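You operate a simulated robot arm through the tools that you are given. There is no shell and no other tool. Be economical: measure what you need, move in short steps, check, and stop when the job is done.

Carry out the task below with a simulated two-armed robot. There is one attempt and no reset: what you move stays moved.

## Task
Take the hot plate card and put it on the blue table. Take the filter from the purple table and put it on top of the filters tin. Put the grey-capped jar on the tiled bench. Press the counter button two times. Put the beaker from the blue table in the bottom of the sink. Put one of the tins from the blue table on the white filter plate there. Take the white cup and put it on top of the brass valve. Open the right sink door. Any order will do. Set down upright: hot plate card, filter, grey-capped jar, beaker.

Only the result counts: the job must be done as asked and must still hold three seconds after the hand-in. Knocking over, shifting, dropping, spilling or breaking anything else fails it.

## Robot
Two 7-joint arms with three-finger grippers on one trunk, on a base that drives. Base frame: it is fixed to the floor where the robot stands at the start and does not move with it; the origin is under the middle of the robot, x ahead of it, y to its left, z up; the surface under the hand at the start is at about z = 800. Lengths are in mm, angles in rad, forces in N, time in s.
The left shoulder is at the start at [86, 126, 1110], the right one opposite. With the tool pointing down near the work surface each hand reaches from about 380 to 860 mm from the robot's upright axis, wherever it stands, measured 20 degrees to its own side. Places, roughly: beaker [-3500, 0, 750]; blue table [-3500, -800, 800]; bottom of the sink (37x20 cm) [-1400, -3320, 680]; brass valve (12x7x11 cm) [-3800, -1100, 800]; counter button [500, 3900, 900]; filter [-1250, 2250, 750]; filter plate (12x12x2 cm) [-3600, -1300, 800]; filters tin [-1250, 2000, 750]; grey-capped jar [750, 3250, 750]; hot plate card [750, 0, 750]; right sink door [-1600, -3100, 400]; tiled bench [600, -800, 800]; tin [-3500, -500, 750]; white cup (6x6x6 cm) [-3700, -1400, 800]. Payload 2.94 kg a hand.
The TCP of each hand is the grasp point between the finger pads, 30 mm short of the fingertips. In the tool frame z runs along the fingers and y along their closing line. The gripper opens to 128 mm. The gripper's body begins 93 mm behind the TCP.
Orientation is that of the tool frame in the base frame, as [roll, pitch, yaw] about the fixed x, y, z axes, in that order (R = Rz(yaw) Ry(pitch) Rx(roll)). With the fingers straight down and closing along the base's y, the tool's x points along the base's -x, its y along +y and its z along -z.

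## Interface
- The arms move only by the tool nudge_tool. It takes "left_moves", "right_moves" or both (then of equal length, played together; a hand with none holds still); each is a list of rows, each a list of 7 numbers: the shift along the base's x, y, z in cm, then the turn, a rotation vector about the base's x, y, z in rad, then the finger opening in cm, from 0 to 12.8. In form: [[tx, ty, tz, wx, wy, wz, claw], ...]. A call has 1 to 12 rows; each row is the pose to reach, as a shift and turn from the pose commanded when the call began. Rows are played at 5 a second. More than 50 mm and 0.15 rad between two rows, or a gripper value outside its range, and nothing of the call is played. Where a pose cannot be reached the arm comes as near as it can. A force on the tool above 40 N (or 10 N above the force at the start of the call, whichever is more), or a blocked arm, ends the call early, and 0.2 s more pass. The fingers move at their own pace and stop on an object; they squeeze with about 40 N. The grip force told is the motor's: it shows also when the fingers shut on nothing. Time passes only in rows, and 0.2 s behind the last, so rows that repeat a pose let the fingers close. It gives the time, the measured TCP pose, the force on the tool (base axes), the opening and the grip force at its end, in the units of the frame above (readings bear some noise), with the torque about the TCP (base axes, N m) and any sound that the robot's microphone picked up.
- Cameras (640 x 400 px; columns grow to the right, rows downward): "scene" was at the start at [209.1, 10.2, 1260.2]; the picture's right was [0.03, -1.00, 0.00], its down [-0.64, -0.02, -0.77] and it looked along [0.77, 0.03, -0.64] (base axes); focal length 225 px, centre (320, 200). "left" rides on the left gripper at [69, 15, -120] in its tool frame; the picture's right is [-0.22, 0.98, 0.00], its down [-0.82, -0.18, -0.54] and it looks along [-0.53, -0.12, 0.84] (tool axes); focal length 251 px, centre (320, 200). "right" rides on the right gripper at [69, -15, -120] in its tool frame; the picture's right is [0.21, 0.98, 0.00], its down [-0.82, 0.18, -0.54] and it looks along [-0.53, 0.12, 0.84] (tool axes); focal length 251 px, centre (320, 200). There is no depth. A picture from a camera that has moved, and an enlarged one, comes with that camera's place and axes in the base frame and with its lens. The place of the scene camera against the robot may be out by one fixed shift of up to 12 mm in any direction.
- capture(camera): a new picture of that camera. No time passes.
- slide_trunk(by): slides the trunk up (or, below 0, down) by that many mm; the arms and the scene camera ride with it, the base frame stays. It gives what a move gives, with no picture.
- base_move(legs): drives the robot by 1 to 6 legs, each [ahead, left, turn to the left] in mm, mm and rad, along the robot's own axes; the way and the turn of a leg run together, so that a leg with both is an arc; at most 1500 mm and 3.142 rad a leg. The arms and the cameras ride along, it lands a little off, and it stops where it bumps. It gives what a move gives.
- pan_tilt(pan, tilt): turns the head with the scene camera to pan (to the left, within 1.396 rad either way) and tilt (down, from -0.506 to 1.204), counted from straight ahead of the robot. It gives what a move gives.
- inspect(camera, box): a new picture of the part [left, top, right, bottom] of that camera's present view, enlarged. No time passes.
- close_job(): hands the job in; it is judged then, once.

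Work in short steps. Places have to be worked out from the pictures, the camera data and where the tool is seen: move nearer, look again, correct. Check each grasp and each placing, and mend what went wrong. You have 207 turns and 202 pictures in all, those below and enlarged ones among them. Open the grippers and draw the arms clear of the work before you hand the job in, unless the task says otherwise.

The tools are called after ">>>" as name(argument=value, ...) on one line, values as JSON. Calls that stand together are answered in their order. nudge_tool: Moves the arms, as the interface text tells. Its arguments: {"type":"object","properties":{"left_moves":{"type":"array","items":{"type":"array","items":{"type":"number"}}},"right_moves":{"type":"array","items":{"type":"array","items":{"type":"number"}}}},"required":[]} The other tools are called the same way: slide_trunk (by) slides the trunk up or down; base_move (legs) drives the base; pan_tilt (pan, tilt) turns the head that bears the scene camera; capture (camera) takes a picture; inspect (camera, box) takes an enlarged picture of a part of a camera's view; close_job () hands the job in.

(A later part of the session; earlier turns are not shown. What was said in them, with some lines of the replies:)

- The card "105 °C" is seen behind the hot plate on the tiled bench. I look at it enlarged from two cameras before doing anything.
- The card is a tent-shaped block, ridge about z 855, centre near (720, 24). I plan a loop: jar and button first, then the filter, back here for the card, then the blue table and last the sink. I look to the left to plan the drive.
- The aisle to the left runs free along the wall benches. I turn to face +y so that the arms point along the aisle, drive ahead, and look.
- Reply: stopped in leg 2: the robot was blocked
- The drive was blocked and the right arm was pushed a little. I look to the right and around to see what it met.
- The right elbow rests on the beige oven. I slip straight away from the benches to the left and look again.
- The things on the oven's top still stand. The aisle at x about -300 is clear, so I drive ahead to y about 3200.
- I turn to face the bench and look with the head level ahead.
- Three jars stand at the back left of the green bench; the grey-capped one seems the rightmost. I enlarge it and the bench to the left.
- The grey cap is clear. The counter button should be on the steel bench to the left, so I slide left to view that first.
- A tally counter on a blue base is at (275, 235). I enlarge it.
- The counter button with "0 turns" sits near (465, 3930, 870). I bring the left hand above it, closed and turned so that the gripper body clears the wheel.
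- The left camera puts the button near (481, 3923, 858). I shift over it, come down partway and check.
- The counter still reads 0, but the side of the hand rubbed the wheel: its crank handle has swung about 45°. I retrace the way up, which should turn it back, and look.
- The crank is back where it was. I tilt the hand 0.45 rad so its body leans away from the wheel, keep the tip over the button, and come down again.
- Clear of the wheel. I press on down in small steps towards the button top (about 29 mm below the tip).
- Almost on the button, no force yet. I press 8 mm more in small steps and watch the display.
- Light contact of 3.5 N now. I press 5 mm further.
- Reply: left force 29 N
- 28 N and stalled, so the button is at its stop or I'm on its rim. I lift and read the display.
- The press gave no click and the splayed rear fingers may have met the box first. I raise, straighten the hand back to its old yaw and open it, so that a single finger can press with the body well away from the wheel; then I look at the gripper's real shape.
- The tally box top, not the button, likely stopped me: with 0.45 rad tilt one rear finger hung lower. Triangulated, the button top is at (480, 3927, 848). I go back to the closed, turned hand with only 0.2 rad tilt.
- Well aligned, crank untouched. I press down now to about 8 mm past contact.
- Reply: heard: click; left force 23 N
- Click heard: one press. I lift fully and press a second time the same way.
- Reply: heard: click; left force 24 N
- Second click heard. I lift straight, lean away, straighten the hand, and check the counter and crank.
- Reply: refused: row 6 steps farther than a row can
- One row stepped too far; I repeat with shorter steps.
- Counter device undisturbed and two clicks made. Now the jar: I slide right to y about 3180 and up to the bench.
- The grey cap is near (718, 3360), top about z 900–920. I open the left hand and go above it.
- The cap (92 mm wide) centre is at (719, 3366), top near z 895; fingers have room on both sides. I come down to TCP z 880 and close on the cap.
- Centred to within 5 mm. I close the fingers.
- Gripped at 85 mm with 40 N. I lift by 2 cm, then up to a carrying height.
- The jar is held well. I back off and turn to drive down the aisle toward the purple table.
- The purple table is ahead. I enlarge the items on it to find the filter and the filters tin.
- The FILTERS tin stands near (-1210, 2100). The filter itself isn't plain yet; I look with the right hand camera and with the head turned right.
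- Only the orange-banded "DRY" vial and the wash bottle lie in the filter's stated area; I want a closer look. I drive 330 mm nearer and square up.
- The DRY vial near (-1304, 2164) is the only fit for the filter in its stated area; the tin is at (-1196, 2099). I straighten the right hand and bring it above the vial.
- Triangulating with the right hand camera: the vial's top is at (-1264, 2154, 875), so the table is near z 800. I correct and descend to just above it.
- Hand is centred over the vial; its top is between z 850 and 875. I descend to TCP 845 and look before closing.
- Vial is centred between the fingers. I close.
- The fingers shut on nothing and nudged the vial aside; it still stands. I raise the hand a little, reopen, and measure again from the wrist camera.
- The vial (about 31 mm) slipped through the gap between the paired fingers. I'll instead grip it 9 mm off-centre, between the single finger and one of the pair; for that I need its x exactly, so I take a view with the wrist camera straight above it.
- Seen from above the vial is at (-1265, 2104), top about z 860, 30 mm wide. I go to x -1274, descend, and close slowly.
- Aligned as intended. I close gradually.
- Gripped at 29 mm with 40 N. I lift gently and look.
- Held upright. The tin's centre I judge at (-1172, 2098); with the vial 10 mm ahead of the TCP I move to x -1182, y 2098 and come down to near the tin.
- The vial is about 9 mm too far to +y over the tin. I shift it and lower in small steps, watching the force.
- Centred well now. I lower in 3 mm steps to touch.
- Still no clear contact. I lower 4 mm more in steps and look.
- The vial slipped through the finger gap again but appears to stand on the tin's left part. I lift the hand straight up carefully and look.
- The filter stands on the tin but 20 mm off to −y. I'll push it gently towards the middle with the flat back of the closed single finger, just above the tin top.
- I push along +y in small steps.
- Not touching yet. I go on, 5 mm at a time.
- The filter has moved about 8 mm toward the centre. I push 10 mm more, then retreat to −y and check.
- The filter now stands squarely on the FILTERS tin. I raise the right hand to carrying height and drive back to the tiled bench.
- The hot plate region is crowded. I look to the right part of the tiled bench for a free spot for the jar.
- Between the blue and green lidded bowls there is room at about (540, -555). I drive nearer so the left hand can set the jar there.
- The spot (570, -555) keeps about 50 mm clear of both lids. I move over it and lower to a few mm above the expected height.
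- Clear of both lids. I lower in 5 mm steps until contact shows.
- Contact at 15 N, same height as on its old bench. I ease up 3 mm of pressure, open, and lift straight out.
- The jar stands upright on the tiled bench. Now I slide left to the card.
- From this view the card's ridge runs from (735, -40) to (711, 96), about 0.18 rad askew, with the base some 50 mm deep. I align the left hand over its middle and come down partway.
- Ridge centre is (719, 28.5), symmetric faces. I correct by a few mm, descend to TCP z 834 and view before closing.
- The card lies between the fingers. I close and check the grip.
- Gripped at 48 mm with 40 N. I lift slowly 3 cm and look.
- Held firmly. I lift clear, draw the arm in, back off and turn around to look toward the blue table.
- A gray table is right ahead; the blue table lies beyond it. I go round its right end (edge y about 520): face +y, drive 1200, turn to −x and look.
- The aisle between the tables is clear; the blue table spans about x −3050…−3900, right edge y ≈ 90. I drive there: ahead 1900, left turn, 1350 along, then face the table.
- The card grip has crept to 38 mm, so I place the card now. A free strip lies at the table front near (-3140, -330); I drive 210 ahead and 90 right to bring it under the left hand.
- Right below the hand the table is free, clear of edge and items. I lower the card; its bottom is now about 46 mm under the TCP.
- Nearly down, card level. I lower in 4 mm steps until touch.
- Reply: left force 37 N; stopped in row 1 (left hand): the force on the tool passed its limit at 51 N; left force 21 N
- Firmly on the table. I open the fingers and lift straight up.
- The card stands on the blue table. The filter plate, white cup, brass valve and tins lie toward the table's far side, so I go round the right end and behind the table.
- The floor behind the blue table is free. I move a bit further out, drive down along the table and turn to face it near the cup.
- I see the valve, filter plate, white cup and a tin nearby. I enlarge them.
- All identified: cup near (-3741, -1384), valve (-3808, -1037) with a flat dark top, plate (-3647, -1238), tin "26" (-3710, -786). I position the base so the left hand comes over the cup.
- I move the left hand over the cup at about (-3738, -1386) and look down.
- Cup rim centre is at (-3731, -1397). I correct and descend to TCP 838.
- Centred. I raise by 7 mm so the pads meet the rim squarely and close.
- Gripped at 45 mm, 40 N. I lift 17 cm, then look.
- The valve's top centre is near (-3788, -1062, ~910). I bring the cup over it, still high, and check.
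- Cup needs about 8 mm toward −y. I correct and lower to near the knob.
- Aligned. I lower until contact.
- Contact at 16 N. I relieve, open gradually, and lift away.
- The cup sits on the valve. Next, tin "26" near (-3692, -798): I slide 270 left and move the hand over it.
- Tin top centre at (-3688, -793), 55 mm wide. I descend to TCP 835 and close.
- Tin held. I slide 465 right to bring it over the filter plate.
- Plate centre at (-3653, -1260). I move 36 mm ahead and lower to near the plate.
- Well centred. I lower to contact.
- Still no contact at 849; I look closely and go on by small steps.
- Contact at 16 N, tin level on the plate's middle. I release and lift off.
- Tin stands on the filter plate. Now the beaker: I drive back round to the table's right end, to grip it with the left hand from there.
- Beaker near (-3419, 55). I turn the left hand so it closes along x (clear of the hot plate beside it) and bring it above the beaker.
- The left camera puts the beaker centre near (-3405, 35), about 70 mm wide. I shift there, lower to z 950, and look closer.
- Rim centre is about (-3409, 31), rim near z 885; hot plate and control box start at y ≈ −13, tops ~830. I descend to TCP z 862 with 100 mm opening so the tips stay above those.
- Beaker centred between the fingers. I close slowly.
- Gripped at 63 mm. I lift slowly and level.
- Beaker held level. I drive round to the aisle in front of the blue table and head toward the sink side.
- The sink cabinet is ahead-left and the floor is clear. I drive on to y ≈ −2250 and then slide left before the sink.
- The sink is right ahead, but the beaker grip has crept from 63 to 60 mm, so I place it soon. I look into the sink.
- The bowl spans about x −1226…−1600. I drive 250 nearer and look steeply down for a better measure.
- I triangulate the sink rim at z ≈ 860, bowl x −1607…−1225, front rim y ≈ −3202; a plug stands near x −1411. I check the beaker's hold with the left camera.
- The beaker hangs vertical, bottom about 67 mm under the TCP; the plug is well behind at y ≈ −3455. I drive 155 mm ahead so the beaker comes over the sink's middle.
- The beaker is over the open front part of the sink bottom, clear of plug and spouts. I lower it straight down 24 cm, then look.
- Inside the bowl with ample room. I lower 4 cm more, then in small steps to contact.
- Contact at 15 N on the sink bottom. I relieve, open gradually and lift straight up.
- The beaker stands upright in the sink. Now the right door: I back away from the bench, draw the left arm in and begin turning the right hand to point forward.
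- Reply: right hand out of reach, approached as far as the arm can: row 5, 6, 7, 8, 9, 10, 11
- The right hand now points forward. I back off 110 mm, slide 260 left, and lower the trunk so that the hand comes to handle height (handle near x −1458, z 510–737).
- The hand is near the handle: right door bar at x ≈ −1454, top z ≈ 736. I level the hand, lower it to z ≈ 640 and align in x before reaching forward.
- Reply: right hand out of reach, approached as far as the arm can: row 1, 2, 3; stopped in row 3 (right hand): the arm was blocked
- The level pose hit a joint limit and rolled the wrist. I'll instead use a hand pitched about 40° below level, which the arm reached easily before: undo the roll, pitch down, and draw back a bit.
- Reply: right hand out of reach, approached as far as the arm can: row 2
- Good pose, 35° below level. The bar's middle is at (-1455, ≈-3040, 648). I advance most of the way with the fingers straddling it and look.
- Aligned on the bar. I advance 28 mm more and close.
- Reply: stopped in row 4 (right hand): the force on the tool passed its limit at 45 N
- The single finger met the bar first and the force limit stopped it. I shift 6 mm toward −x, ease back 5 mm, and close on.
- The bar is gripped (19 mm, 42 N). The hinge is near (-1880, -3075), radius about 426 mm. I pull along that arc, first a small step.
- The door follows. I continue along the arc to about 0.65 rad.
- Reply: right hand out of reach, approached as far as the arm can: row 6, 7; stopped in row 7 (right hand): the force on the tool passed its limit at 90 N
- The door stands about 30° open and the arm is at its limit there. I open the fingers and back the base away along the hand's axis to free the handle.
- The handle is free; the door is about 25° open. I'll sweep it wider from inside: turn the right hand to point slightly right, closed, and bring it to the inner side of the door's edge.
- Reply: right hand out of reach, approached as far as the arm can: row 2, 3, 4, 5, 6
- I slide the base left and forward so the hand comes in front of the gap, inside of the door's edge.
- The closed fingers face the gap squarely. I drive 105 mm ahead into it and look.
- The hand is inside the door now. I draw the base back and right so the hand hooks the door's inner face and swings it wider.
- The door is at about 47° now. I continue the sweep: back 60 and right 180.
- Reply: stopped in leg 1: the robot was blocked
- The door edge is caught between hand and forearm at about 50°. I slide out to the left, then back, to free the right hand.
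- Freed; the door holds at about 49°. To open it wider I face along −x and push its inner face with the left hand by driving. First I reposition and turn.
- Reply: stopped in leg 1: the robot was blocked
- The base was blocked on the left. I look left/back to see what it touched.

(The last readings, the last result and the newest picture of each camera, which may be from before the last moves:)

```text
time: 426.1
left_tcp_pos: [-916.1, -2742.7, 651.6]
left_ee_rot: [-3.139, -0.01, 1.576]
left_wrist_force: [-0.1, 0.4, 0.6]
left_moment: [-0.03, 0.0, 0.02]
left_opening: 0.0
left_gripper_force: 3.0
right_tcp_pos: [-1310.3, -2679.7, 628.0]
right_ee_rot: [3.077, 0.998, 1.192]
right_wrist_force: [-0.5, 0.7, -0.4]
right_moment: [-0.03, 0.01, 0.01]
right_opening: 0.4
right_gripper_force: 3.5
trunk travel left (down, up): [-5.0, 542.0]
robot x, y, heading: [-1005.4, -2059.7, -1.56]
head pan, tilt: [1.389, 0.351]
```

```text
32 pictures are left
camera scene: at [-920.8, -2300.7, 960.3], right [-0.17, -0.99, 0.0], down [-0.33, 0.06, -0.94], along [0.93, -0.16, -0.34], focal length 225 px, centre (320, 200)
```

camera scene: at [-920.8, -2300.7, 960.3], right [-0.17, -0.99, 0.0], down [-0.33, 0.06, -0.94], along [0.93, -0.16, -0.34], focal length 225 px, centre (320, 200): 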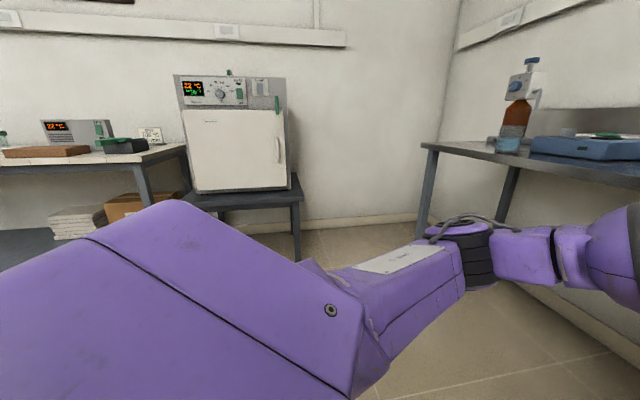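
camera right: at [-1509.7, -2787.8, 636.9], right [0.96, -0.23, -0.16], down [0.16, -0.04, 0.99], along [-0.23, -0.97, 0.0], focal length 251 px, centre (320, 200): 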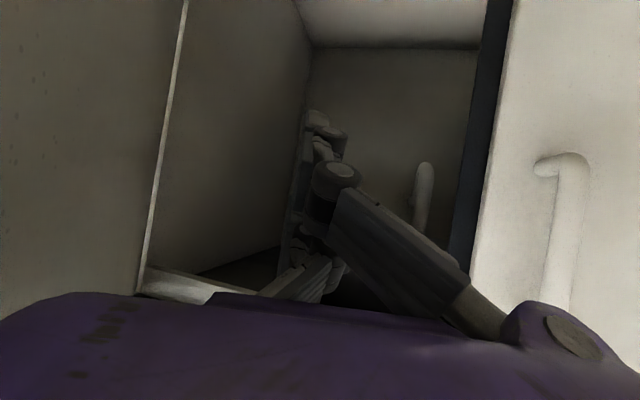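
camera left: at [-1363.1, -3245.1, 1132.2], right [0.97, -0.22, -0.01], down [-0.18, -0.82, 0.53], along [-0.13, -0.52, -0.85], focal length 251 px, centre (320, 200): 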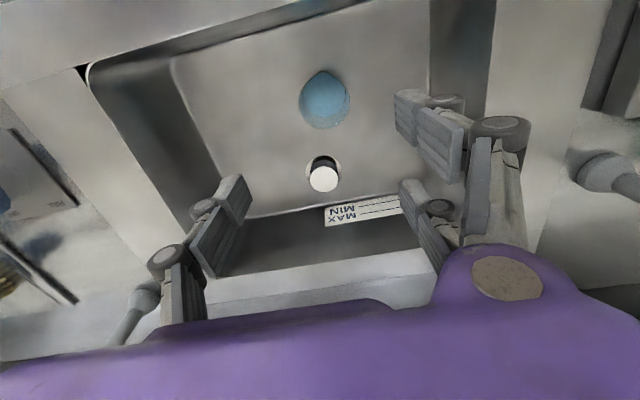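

It likely was the gray table's leg behind. I draw the left hand back in, drive ahead 255 mm, turn to face −x, then slide toward the bench.

>>> nudge_tool(left_moves=[[0, 4, 0, 0, 0, 0, 0], [0, 8, 0, 0, 0, 0, 0], [0, 12, 0, 0, 0, 0, 0], [0, 16, 0, 0, 0, 0, 0], [0, 20, 0, 0, 0, 0, 0], [0, 24, 0, 0, 0, 0, 0]])

>>> base_move(legs=[[255, 0, 0], [0, 0, -1.57], [0, 130, 0]])

>>> pan_tilt(pan=0.3, tilt=0.4)

>>> capture(camera="scene")

```text
time: 427.5
left_tcp_pos: [-916.0, -2501.4, 652.0]
left_ee_rot: [-3.139, -0.011, 1.574]
left_wrist_force: [0.0, -0.3, -0.2]
left_moment: [-0.03, 0.02, 0.02]
left_opening: 0.0
left_gripper_force: 3.3
right_tcp_pos: [-1310.7, -2678.5, 627.6]
right_ee_rot: [3.077, 0.999, 1.191]
right_wrist_force: [0.5, -0.3, 0.0]
right_moment: [-0.01, 0.01, -0.05]
right_opening: 0.1
right_gripper_force: 2.5
trunk travel left (down, up): [-5.0, 542.0]
robot x, y, heading: [-1003.1, -2062.6, -1.565]
head pan, tilt: [1.389, 0.351]
```

```text
time: 434.6
left_tcp_pos: [-1442.9, -2527.9, 651.2]
left_ee_rot: [-3.131, -0.009, -0.008]
left_wrist_force: [-0.4, -0.9, 0.1]
left_moment: [0.0, 0.0, -0.01]
left_opening: 0.1
left_gripper_force: 3.1
right_tcp_pos: [-1616.0, -2132.1, 630.4]
right_ee_rot: [3.09, 1.0, -0.381]
right_wrist_force: [0.2, -0.1, -0.8]
right_moment: [-0.02, 0.0, -0.01]
right_opening: 0.0
right_gripper_force: 3.2
trunk travel left (down, up): [-5.0, 542.0]
robot x, y, heading: [-998.1, -2445.1, 3.138]
head pan, tilt: [1.389, 0.351]
```

```text
time: 435.9
left_tcp_pos: [-1442.6, -2528.8, 650.2]
left_ee_rot: [-3.132, -0.011, -0.009]
left_wrist_force: [0.6, 0.2, -0.3]
left_moment: [0.03, -0.02, -0.01]
left_opening: 0.0
left_gripper_force: 3.3
right_tcp_pos: [-1615.7, -2132.0, 630.7]
right_ee_rot: [3.088, 1.001, -0.384]
right_wrist_force: [0.2, 0.7, 0.1]
right_moment: [0.02, -0.04, 0.0]
right_opening: 0.1
right_gripper_force: 2.7
trunk travel left (down, up): [-5.0, 542.0]
robot x, y, heading: [-1003.2, -2444.3, 3.138]
head pan, tilt: [0.3, 0.4]
```

```text
31 pictures are left
camera scene: at [-1326.7, -2463.8, 955.0], right [-0.29, 0.96, 0.0], down [0.37, 0.11, -0.92], along [-0.88, -0.27, -0.39], focal length 225 px, centre (320, 200)
```

scene: 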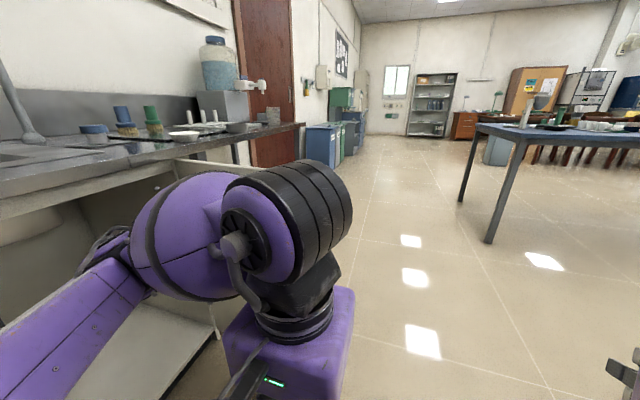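

The left hand is on the door's inner side. I extend it 26 cm toward the cabinet (to y ≈ −2790), then drive forward to push the door.

>>> nudge_tool(left_moves=[[0, -4, 0, 0, 0, 0, 0], [0, -8, 0, 0, 0, 0, 0], [0, -12, 0, 0, 0, 0, 0], [0, -16, 0, 0, 0, 0, 0], [0, -20, 0, 0, 0, 0, 0], [0, -24, 0, 0, 0, 0, 0], [0, -26, 0, 0, 0, 0, 0]])

>>> capture(camera="left")

>>> capture(camera="scene")

```text
time: 437.5
left_tcp_pos: [-1441.9, -2790.8, 649.6]
left_ee_rot: [-3.131, -0.011, -0.008]
left_wrist_force: [0.0, 0.1, -0.7]
left_moment: [-0.03, -0.01, 0.01]
left_opening: 0.1
left_gripper_force: 2.9
left hand out of reach, approached as far as the arm can: row 1, 2, 3
right_tcp_pos: [-1616.4, -2132.5, 629.6]
right_ee_rot: [3.089, 1.0, -0.381]
right_wrist_force: [-0.7, 0.4, -0.8]
right_moment: [-0.02, -0.01, 0.0]
right_opening: 0.1
right_gripper_force: 2.9
trunk travel left (down, up): [-5.0, 542.0]
robot x, y, heading: [-998.3, -2447.2, 3.135]
head pan, tilt: [0.3, 0.4]
```

```text
30 pictures are left
camera left: at [-1375.7, -2807.6, 769.4], right [-0.23, -0.97, -0.01], down [-0.82, 0.18, 0.53], along [-0.52, 0.13, -0.85], focal length 251 px, centre (320, 200)
```

left: 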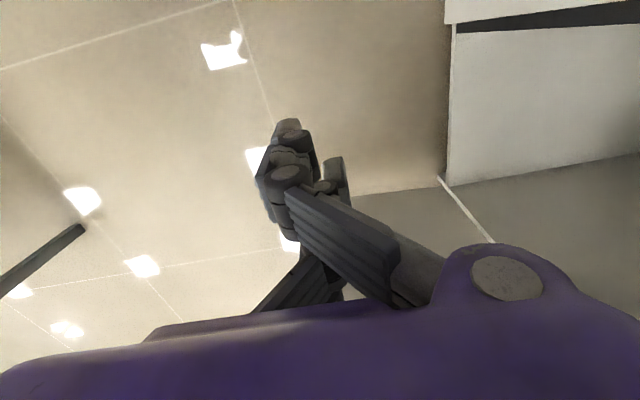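

```text
29 pictures are left
camera scene: at [-1326.7, -2463.7, 955.0], right [-0.29, 0.96, 0.0], down [0.37, 0.11, -0.92], along [-0.88, -0.27, -0.39], focal length 225 px, centre (320, 200)
```

scene: 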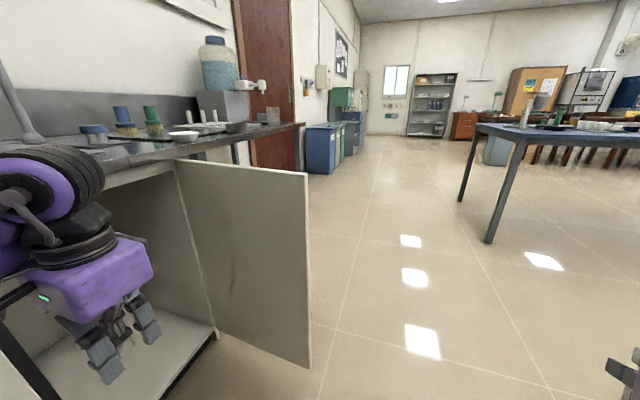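

Hand is inside the door. I drive forward to push it open.

>>> base_move(legs=[[200, 0, 0], [140, 0, 0]])

>>> capture(camera="scene")

```text
time: 438.7
left_tcp_pos: [-1529.5, -2791.2, 646.0]
left_ee_rot: [-3.124, -0.03, 0.018]
left_wrist_force: [0.0, 0.4, 0.2]
left_moment: [0.02, -0.03, -0.03]
left_opening: 0.1
left_gripper_force: 2.3
right_tcp_pos: [-1718.1, -2132.8, 629.7]
right_ee_rot: [3.076, 1.0, -0.378]
right_wrist_force: [0.3, -0.3, -0.5]
right_moment: [0.0, 0.0, 0.0]
right_opening: 0.0
right_gripper_force: 3.6
trunk travel left (down, up): [-5.0, 542.0]
robot x, y, heading: [-1098.9, -2439.5, -3.128]
head pan, tilt: [0.3, 0.4]
stopped in leg 1: the robot was blocked; the commanded pose is now the measured one
```

```text
28 pictures are left
camera scene: at [-1421.8, -2458.7, 956.7], right [-0.31, 0.95, -0.01], down [0.37, 0.11, -0.92], along [-0.88, -0.29, -0.38], focal length 225 px, centre (320, 200)
```

scene: 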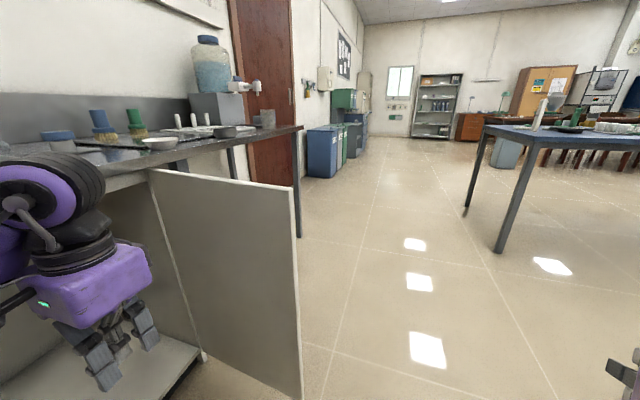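

The arm apparently brushed the bench; the door has not been touched yet. I ease the hand 2 cm off the bench and lower it a little, then push the door by moving only the hand in −x.

>>> nudge_tool(left_moves=[[0, 2, -2, 0, 0, 0, 0], [-3, 2, -3, 0, 0, 0, 0], [-6, 2, -3, 0, 0, 0, 0], [-9, 2, -3, 0, 0, 0, 0], [-12, 2, -3, 0, 0, 0, 0]])

>>> capture(camera="scene")

```text
time: 439.8
left_tcp_pos: [-1586.2, -2762.9, 582.6]
left_ee_rot: [-2.948, -0.077, 0.083]
left_wrist_force: [0.5, -0.7, -0.1]
left_moment: [-0.03, 0.01, 0.0]
left_opening: 0.1
left_gripper_force: 2.8
right_tcp_pos: [-1718.1, -2147.1, 631.1]
right_ee_rot: [3.063, 1.004, -0.36]
right_wrist_force: [0.4, -0.2, -0.2]
right_moment: [0.0, 0.0, -0.02]
right_opening: 0.1
right_gripper_force: 2.6
trunk travel left (down, up): [-5.0, 542.0]
robot x, y, heading: [-1093.6, -2435.5, -3.098]
head pan, tilt: [0.3, 0.4]
stopped in row 5 (left hand): the arm was blocked; the commanded pose is now the measured one
```

```text
27 pictures are left
camera scene: at [-1409.1, -2461.0, 959.0], right [-0.34, 0.94, -0.01], down [0.36, 0.12, -0.93], along [-0.87, -0.31, -0.38], focal length 225 px, centre (320, 200)
```

scene: 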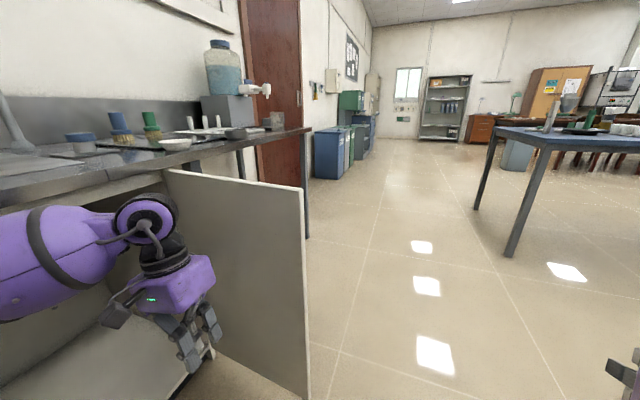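

The left forearm is jamming under the bench edge, so I back out the way it came and draw that hand away from the cabinet.

>>> nudge_tool(left_moves=[[3, 0.5, 2, 0, 0, 0, 0], [6, 1, 4, 0, 0, 0, 0], [8, 3, 5, 0, 0, 0, 0], [8, 7, 5, 0, 0, 0, 0], [8, 11, 5, 0, 0, 0, 0], [8, 15, 5, 0, 0, 0, 0], [8, 19, 5, 0, 0, 0, 0], [8, 23, 5, 0, 0, 0, 0]])

>>> capture(camera="scene")

```text
time: 441.1
left_tcp_pos: [-1486.6, -2591.8, 619.9]
left_ee_rot: [-2.573, -0.185, 0.099]
left_wrist_force: [-0.3, -0.5, -0.3]
left_moment: [-0.03, 0.0, -0.01]
left_opening: 0.0
left_gripper_force: 3.0
right_tcp_pos: [-1712.2, -2156.2, 631.8]
right_ee_rot: [3.076, 1.002, -0.336]
right_wrist_force: [-0.3, -0.1, -0.2]
right_moment: [-0.02, -0.01, 0.01]
right_opening: 0.0
right_gripper_force: 3.1
trunk travel left (down, up): [-5.0, 542.0]
robot x, y, heading: [-1085.1, -2436.7, -3.087]
head pan, tilt: [0.3, 0.4]
stopped in row 6 (left hand): the arm was blocked; the commanded pose is now the measured one
```

```text
26 pictures are left
camera scene: at [-1403.4, -2467.6, 957.5], right [-0.35, 0.94, 0.0], down [0.36, 0.13, -0.92], along [-0.87, -0.32, -0.38], focal length 225 px, centre (320, 200)
```

scene: 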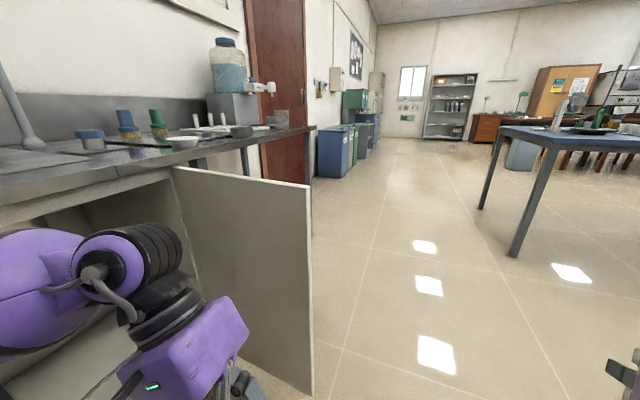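

The elbow is still pressed at the bench. I move the whole base away from the bench (to its right, +y).

>>> base_move(legs=[[0, -180, 0]])

>>> pan_tilt(pan=0.9, tilt=0.45)

>>> capture(camera="scene")

```text
time: 443.3
left_tcp_pos: [-1496.9, -2430.9, 615.2]
left_ee_rot: [-2.557, -0.191, 0.094]
left_wrist_force: [0.1, -0.2, -0.2]
left_moment: [-0.01, -0.03, 0.01]
left_opening: 0.0
left_gripper_force: 2.9
right_tcp_pos: [-1724.6, -1998.3, 632.2]
right_ee_rot: [3.1, 1.0, -0.317]
right_wrist_force: [0.5, 0.3, -0.2]
right_moment: [-0.02, -0.01, 0.0]
right_opening: 0.0
right_gripper_force: 2.7
trunk travel left (down, up): [-5.0, 542.0]
robot x, y, heading: [-1095.8, -2268.5, -3.085]
head pan, tilt: [0.3, 0.4]
stopped in leg 1: the robot was blocked; the commanded pose is now the measured one
```

```text
time: 444.3
left_tcp_pos: [-1498.1, -2432.6, 615.9]
left_ee_rot: [-2.557, -0.191, 0.093]
left_wrist_force: [1.3, -0.7, 0.3]
left_moment: [-0.02, -0.01, -0.02]
left_opening: 0.0
left_gripper_force: 3.4
right_tcp_pos: [-1724.1, -1997.7, 632.0]
right_ee_rot: [3.101, 1.0, -0.315]
right_wrist_force: [0.0, 0.0, -0.6]
right_moment: [0.02, 0.0, 0.01]
right_opening: 0.0
right_gripper_force: 2.9
trunk travel left (down, up): [-5.0, 542.0]
robot x, y, heading: [-1092.9, -2270.9, -3.083]
head pan, tilt: [0.901, 0.45]
```

```text
25 pictures are left
camera scene: at [-1382.3, -2355.7, 950.2], right [-0.81, 0.58, 0.01], down [0.25, 0.36, -0.9], along [-0.52, -0.73, -0.44], focal length 225 px, centre (320, 200)
```

scene: 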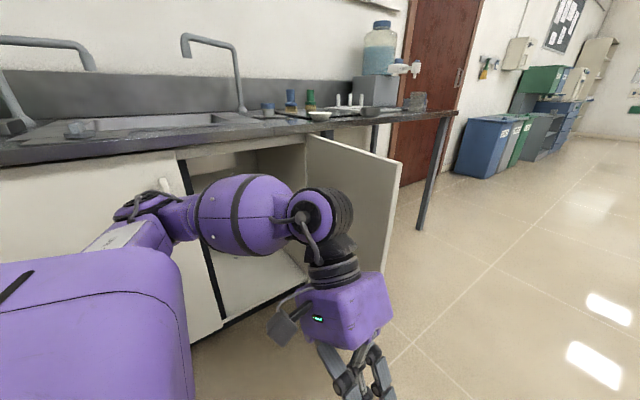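

Left door and bench look untouched, and the right door stays at ~50°. From here I reach out with a straighter left arm: hand upright, to (-1520, -2745), inside the door edge.

>>> nudge_tool(left_moves=[[0, -3, 0, -0.116, 0.038, 0, 0], [0, -7, 0, -0.232, 0.076, 0, 0], [0, -11, 0, -0.348, 0.114, 0, 0], [-0.5, -15, 0, -0.464, 0.152, 0, 0], [-1, -19, 0, -0.58, 0.19, 0, 0], [-1.5, -23, 0, -0.58, 0.19, 0, 0], [-2, -27, 0, -0.58, 0.19, 0, 0], [-2, -31, 0, -0.58, 0.19, 0, 0]])

>>> capture(camera="scene")

```text
time: 446.1
left_tcp_pos: [-1517.4, -2745.4, 612.2]
left_ee_rot: [-3.112, 0.068, 0.131]
left_wrist_force: [0.7, 1.1, 1.3]
left_moment: [0.03, 0.02, -0.03]
left_opening: 0.0
left_gripper_force: 3.0
right_tcp_pos: [-1724.7, -1996.8, 632.3]
right_ee_rot: [3.102, 1.002, -0.315]
right_wrist_force: [0.1, 0.0, 0.6]
right_moment: [-0.01, 0.02, 0.02]
right_opening: 0.0
right_gripper_force: 3.3
trunk travel left (down, up): [-5.0, 542.0]
robot x, y, heading: [-1094.9, -2267.0, -3.088]
head pan, tilt: [0.901, 0.45]
```

```text
24 pictures are left
camera scene: at [-1382.7, -2355.8, 950.1], right [-0.81, 0.58, 0.01], down [0.25, 0.36, -0.9], along [-0.52, -0.73, -0.44], focal length 225 px, centre (320, 200)
```

scene: 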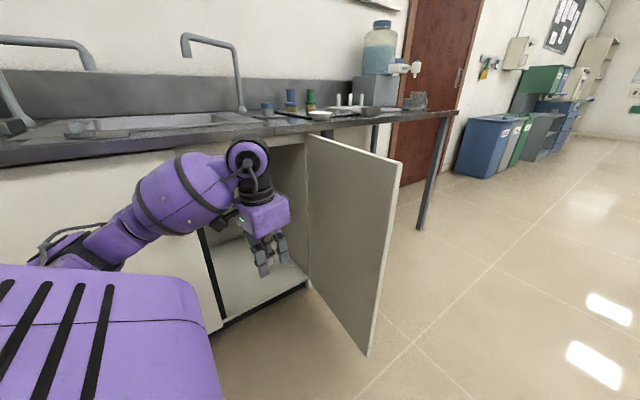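

The hand is inside the door, unobstructed. I push in −x with a slight +y arc.

>>> nudge_tool(left_moves=[[-4, 0, 0, 0, 0, 0, 0], [-8, 0.3, 0, 0, 0, 0, 0], [-11, 1, 0, 0, 0, 0, 0], [-14, 2, 0, 0, 0, 0, 0], [-17, 3, 0, 0, 0, 0, 0], [-20, 4, 0, 0, 0, 0, 0], [-23, 5, 0, 0, 0, 0, 0], [-25, 5.5, 0, 0, 0, 0, 0]])

>>> capture(camera="scene")

```text
time: 447.9
left_tcp_pos: [-1770.5, -2685.9, 613.3]
left_ee_rot: [-3.11, 0.067, 0.13]
left_wrist_force: [0.3, 0.1, 0.3]
left_moment: [-0.02, 0.0, 0.01]
left_opening: 0.0
left_gripper_force: 2.8
right_tcp_pos: [-1723.4, -1997.7, 631.2]
right_ee_rot: [3.101, 1.002, -0.312]
right_wrist_force: [-0.1, 0.3, 0.1]
right_moment: [0.04, -0.01, -0.02]
right_opening: 0.0
right_gripper_force: 2.8
trunk travel left (down, up): [-5.0, 542.0]
robot x, y, heading: [-1089.3, -2266.1, -3.093]
head pan, tilt: [0.901, 0.45]
```

```text
23 pictures are left
camera scene: at [-1384.2, -2355.6, 952.2], right [-0.81, 0.59, 0.01], down [0.24, 0.34, -0.91], along [-0.54, -0.73, -0.42], focal length 225 px, centre (320, 200)
```

scene: 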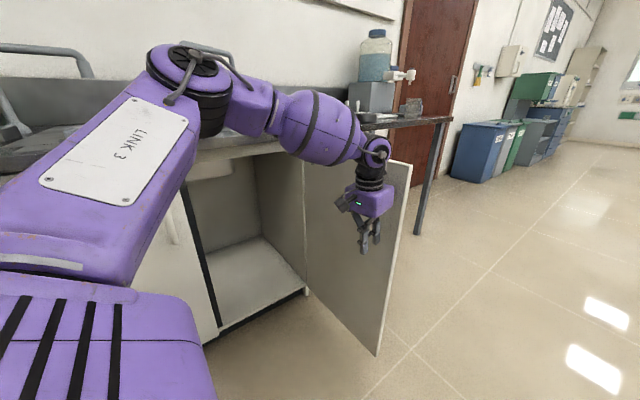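

The door is now about 90° open. I withdraw the left hand the way it came, clear of the cabinet.

>>> nudge_tool(left_moves=[[4, 0, 0, 0, 0, 0, 0], [8, 0, 0, 0, 0, 0, 0], [12, 0, 0, 0, 0, 0, 0], [16, 1, 0, 0, 0, 0, 0], [20, 3, 0, 0, 0, 0, 0], [22, 7, 0, 0, 0, 0, 3], [23, 11, 0, 0, 0, 0, 6], [23, 15, 0, 0, 0, 0, 6], [23, 19, 0, 0, 0, 0, 6], [23, 23, 0, 0, 0, 0, 6]])

>>> nudge_tool(right_moves=[[0, 0, 0, 0, 0, 0, 4], [0, 0, 0, 0, 0, 0, 8], [0, 0, 0, 0, 0, 0, 8]])

>>> capture(camera="scene")

```text
time: 450.1
left_tcp_pos: [-1539.0, -2454.5, 613.1]
left_ee_rot: [-3.112, 0.068, 0.129]
left_wrist_force: [0.5, 0.0, 0.4]
left_moment: [-0.01, -0.02, 0.01]
left_opening: 59.9
left_gripper_force: 0.0
right_tcp_pos: [-1724.4, -1997.1, 631.5]
right_ee_rot: [3.101, 1.001, -0.311]
right_wrist_force: [-0.1, 0.7, 1.0]
right_moment: [0.06, -0.01, 0.0]
right_opening: 0.0
right_gripper_force: 3.2
trunk travel left (down, up): [-5.0, 542.0]
robot x, y, heading: [-1095.0, -2266.2, -3.093]
head pan, tilt: [0.901, 0.45]
```

```text
time: 450.9
left_tcp_pos: [-1538.6, -2454.7, 614.6]
left_ee_rot: [-3.111, 0.068, 0.128]
left_wrist_force: [0.7, -0.3, 0.4]
left_moment: [-0.01, 0.04, 0.0]
left_opening: 60.4
left_gripper_force: 0.0
right_tcp_pos: [-1725.0, -1997.2, 632.3]
right_ee_rot: [3.102, 1.001, -0.313]
right_wrist_force: [0.1, -0.2, -0.7]
right_moment: [-0.03, -0.02, -0.01]
right_opening: 79.3
right_gripper_force: 0.1
trunk travel left (down, up): [-5.0, 542.0]
robot x, y, heading: [-1091.9, -2269.2, -3.088]
head pan, tilt: [0.901, 0.45]
```

```text
22 pictures are left
camera scene: at [-1382.9, -2356.1, 950.8], right [-0.82, 0.58, 0.01], down [0.25, 0.36, -0.9], along [-0.52, -0.73, -0.43], focal length 225 px, centre (320, 200)
```

scene: 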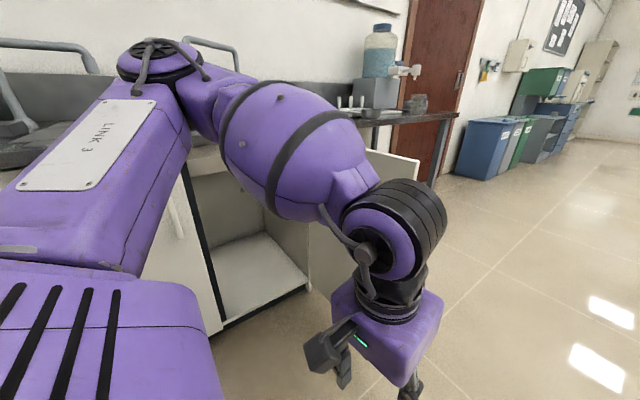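

The arms are free. I shift 50 mm off the gray table behind and check that table and the door with the head.

>>> base_move(legs=[[0, 50, 0]])

>>> pan_tilt(pan=-1.35, tilt=0.2)

>>> capture(camera="scene")

>>> pan_tilt(pan=0.45, tilt=0.35)

>>> capture(camera="scene")

```text
time: 452.0
left_tcp_pos: [-1537.1, -2500.4, 614.9]
left_ee_rot: [-3.12, 0.069, 0.129]
left_wrist_force: [-0.2, -0.3, 0.2]
left_moment: [0.02, -0.02, -0.02]
left_opening: 60.2
left_gripper_force: 0.1
right_tcp_pos: [-1722.6, -2043.6, 628.1]
right_ee_rot: [3.09, 0.997, -0.322]
right_wrist_force: [-0.6, -0.1, -0.3]
right_moment: [0.0, 0.0, 0.0]
right_opening: 79.9
right_gripper_force: 0.1
trunk travel left (down, up): [-5.0, 542.0]
robot x, y, heading: [-1095.2, -2319.2, -3.088]
head pan, tilt: [0.901, 0.45]
```

```text
time: 454.1
left_tcp_pos: [-1537.6, -2500.7, 613.9]
left_ee_rot: [-3.121, 0.069, 0.13]
left_wrist_force: [0.7, 0.1, 0.2]
left_moment: [-0.01, -0.02, 0.01]
left_opening: 60.1
left_gripper_force: 0.1
right_tcp_pos: [-1724.0, -2042.5, 628.4]
right_ee_rot: [3.089, 0.997, -0.324]
right_wrist_force: [-0.6, 0.0, -0.4]
right_moment: [-0.03, -0.03, 0.0]
right_opening: 80.2
right_gripper_force: 0.0
trunk travel left (down, up): [-5.0, 542.0]
robot x, y, heading: [-1089.7, -2318.4, -3.091]
head pan, tilt: [-1.349, 0.201]
```

```text
21 pictures are left
camera scene: at [-1353.5, -2234.1, 973.5], right [0.96, 0.27, 0.0], down [0.05, -0.19, -0.98], along [-0.27, 0.94, -0.2], focal length 225 px, centre (320, 200)
```

scene: 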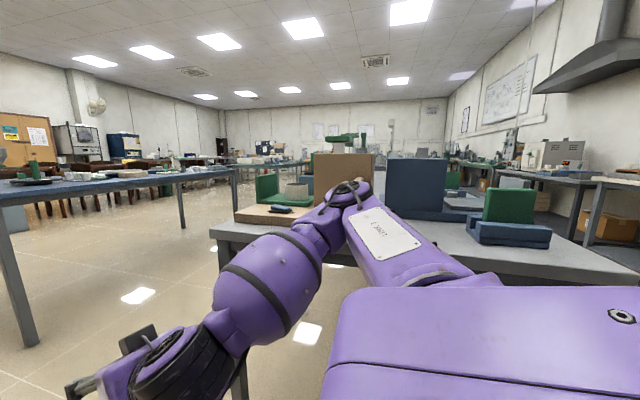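

```text
time: 455.9
left_tcp_pos: [-1538.4, -2499.1, 615.5]
left_ee_rot: [-3.118, 0.068, 0.13]
left_wrist_force: [0.2, 0.5, -0.3]
left_moment: [-0.03, 0.02, 0.02]
left_opening: 59.9
left_gripper_force: 0.1
right_tcp_pos: [-1722.5, -2042.0, 628.5]
right_ee_rot: [3.088, 0.998, -0.324]
right_wrist_force: [0.8, -0.5, 0.3]
right_moment: [0.0, 0.02, 0.01]
right_opening: 80.0
right_gripper_force: 0.0
trunk travel left (down, up): [-5.0, 542.0]
robot x, y, heading: [-1090.8, -2320.4, -3.089]
head pan, tilt: [0.45, 0.351]
```

```text
20 pictures are left
camera scene: at [-1409.9, -2368.6, 959.6], right [-0.48, 0.88, 0.0], down [0.3, 0.17, -0.94], along [-0.82, -0.45, -0.34], focal length 225 px, centre (320, 200)
```

scene: 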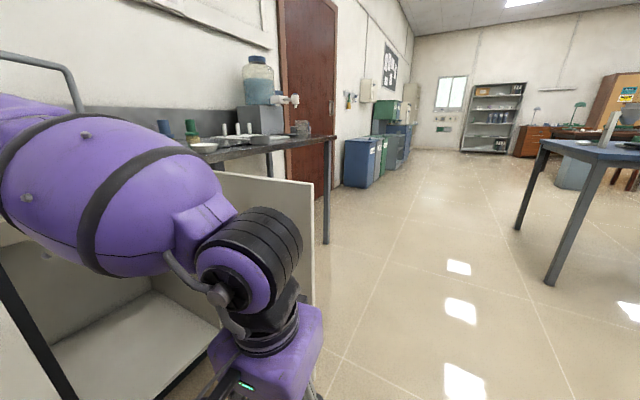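

The door stands wide open at about 90°, arms are free and grippers open; all placements were checked when made. I hand the job in.

>>> close_job()

```text
The job is handed in.
```

I did all eight parts and handed the job in. The robot bumped into things on five drives, and I couldn't confirm that nothing else moved.

| Part | Result |
|---|---|
| Hot plate card | Standing upright on the blue table |
| Filter | Upright on the filters tin. I took the orange-banded "DRY" vial to be the filter, the best match in its stated area. It slipped once, and I pushed it back to the middle of the tin. |
| Grey-capped jar | Upright on the tiled bench |
| Counter button | Two clicks heard. The display still read "0 turns". An earlier push gave no click. |
| Beaker | Upright in the bottom of the sink |
| Tin | Tin "26" on the white filter plate |
| White cup | On top of the brass valve |
| Right sink door | Open at about 90° |

- **Bumps on drives:** the right elbow touched the oven early on, and the things on top of it still stood. Later the robot was stopped once by the sink door, once by the bench in front of the sink, and twice near the gray table behind it.
- **Crank wheel:** my hand turned the wheel next to the counter, and it went back to its old position when I lifted away.
- **Not checked again at the end:** I looked at each placed item only right after setting it down. I did not look closely at the gray table's items after the robot was blocked there.
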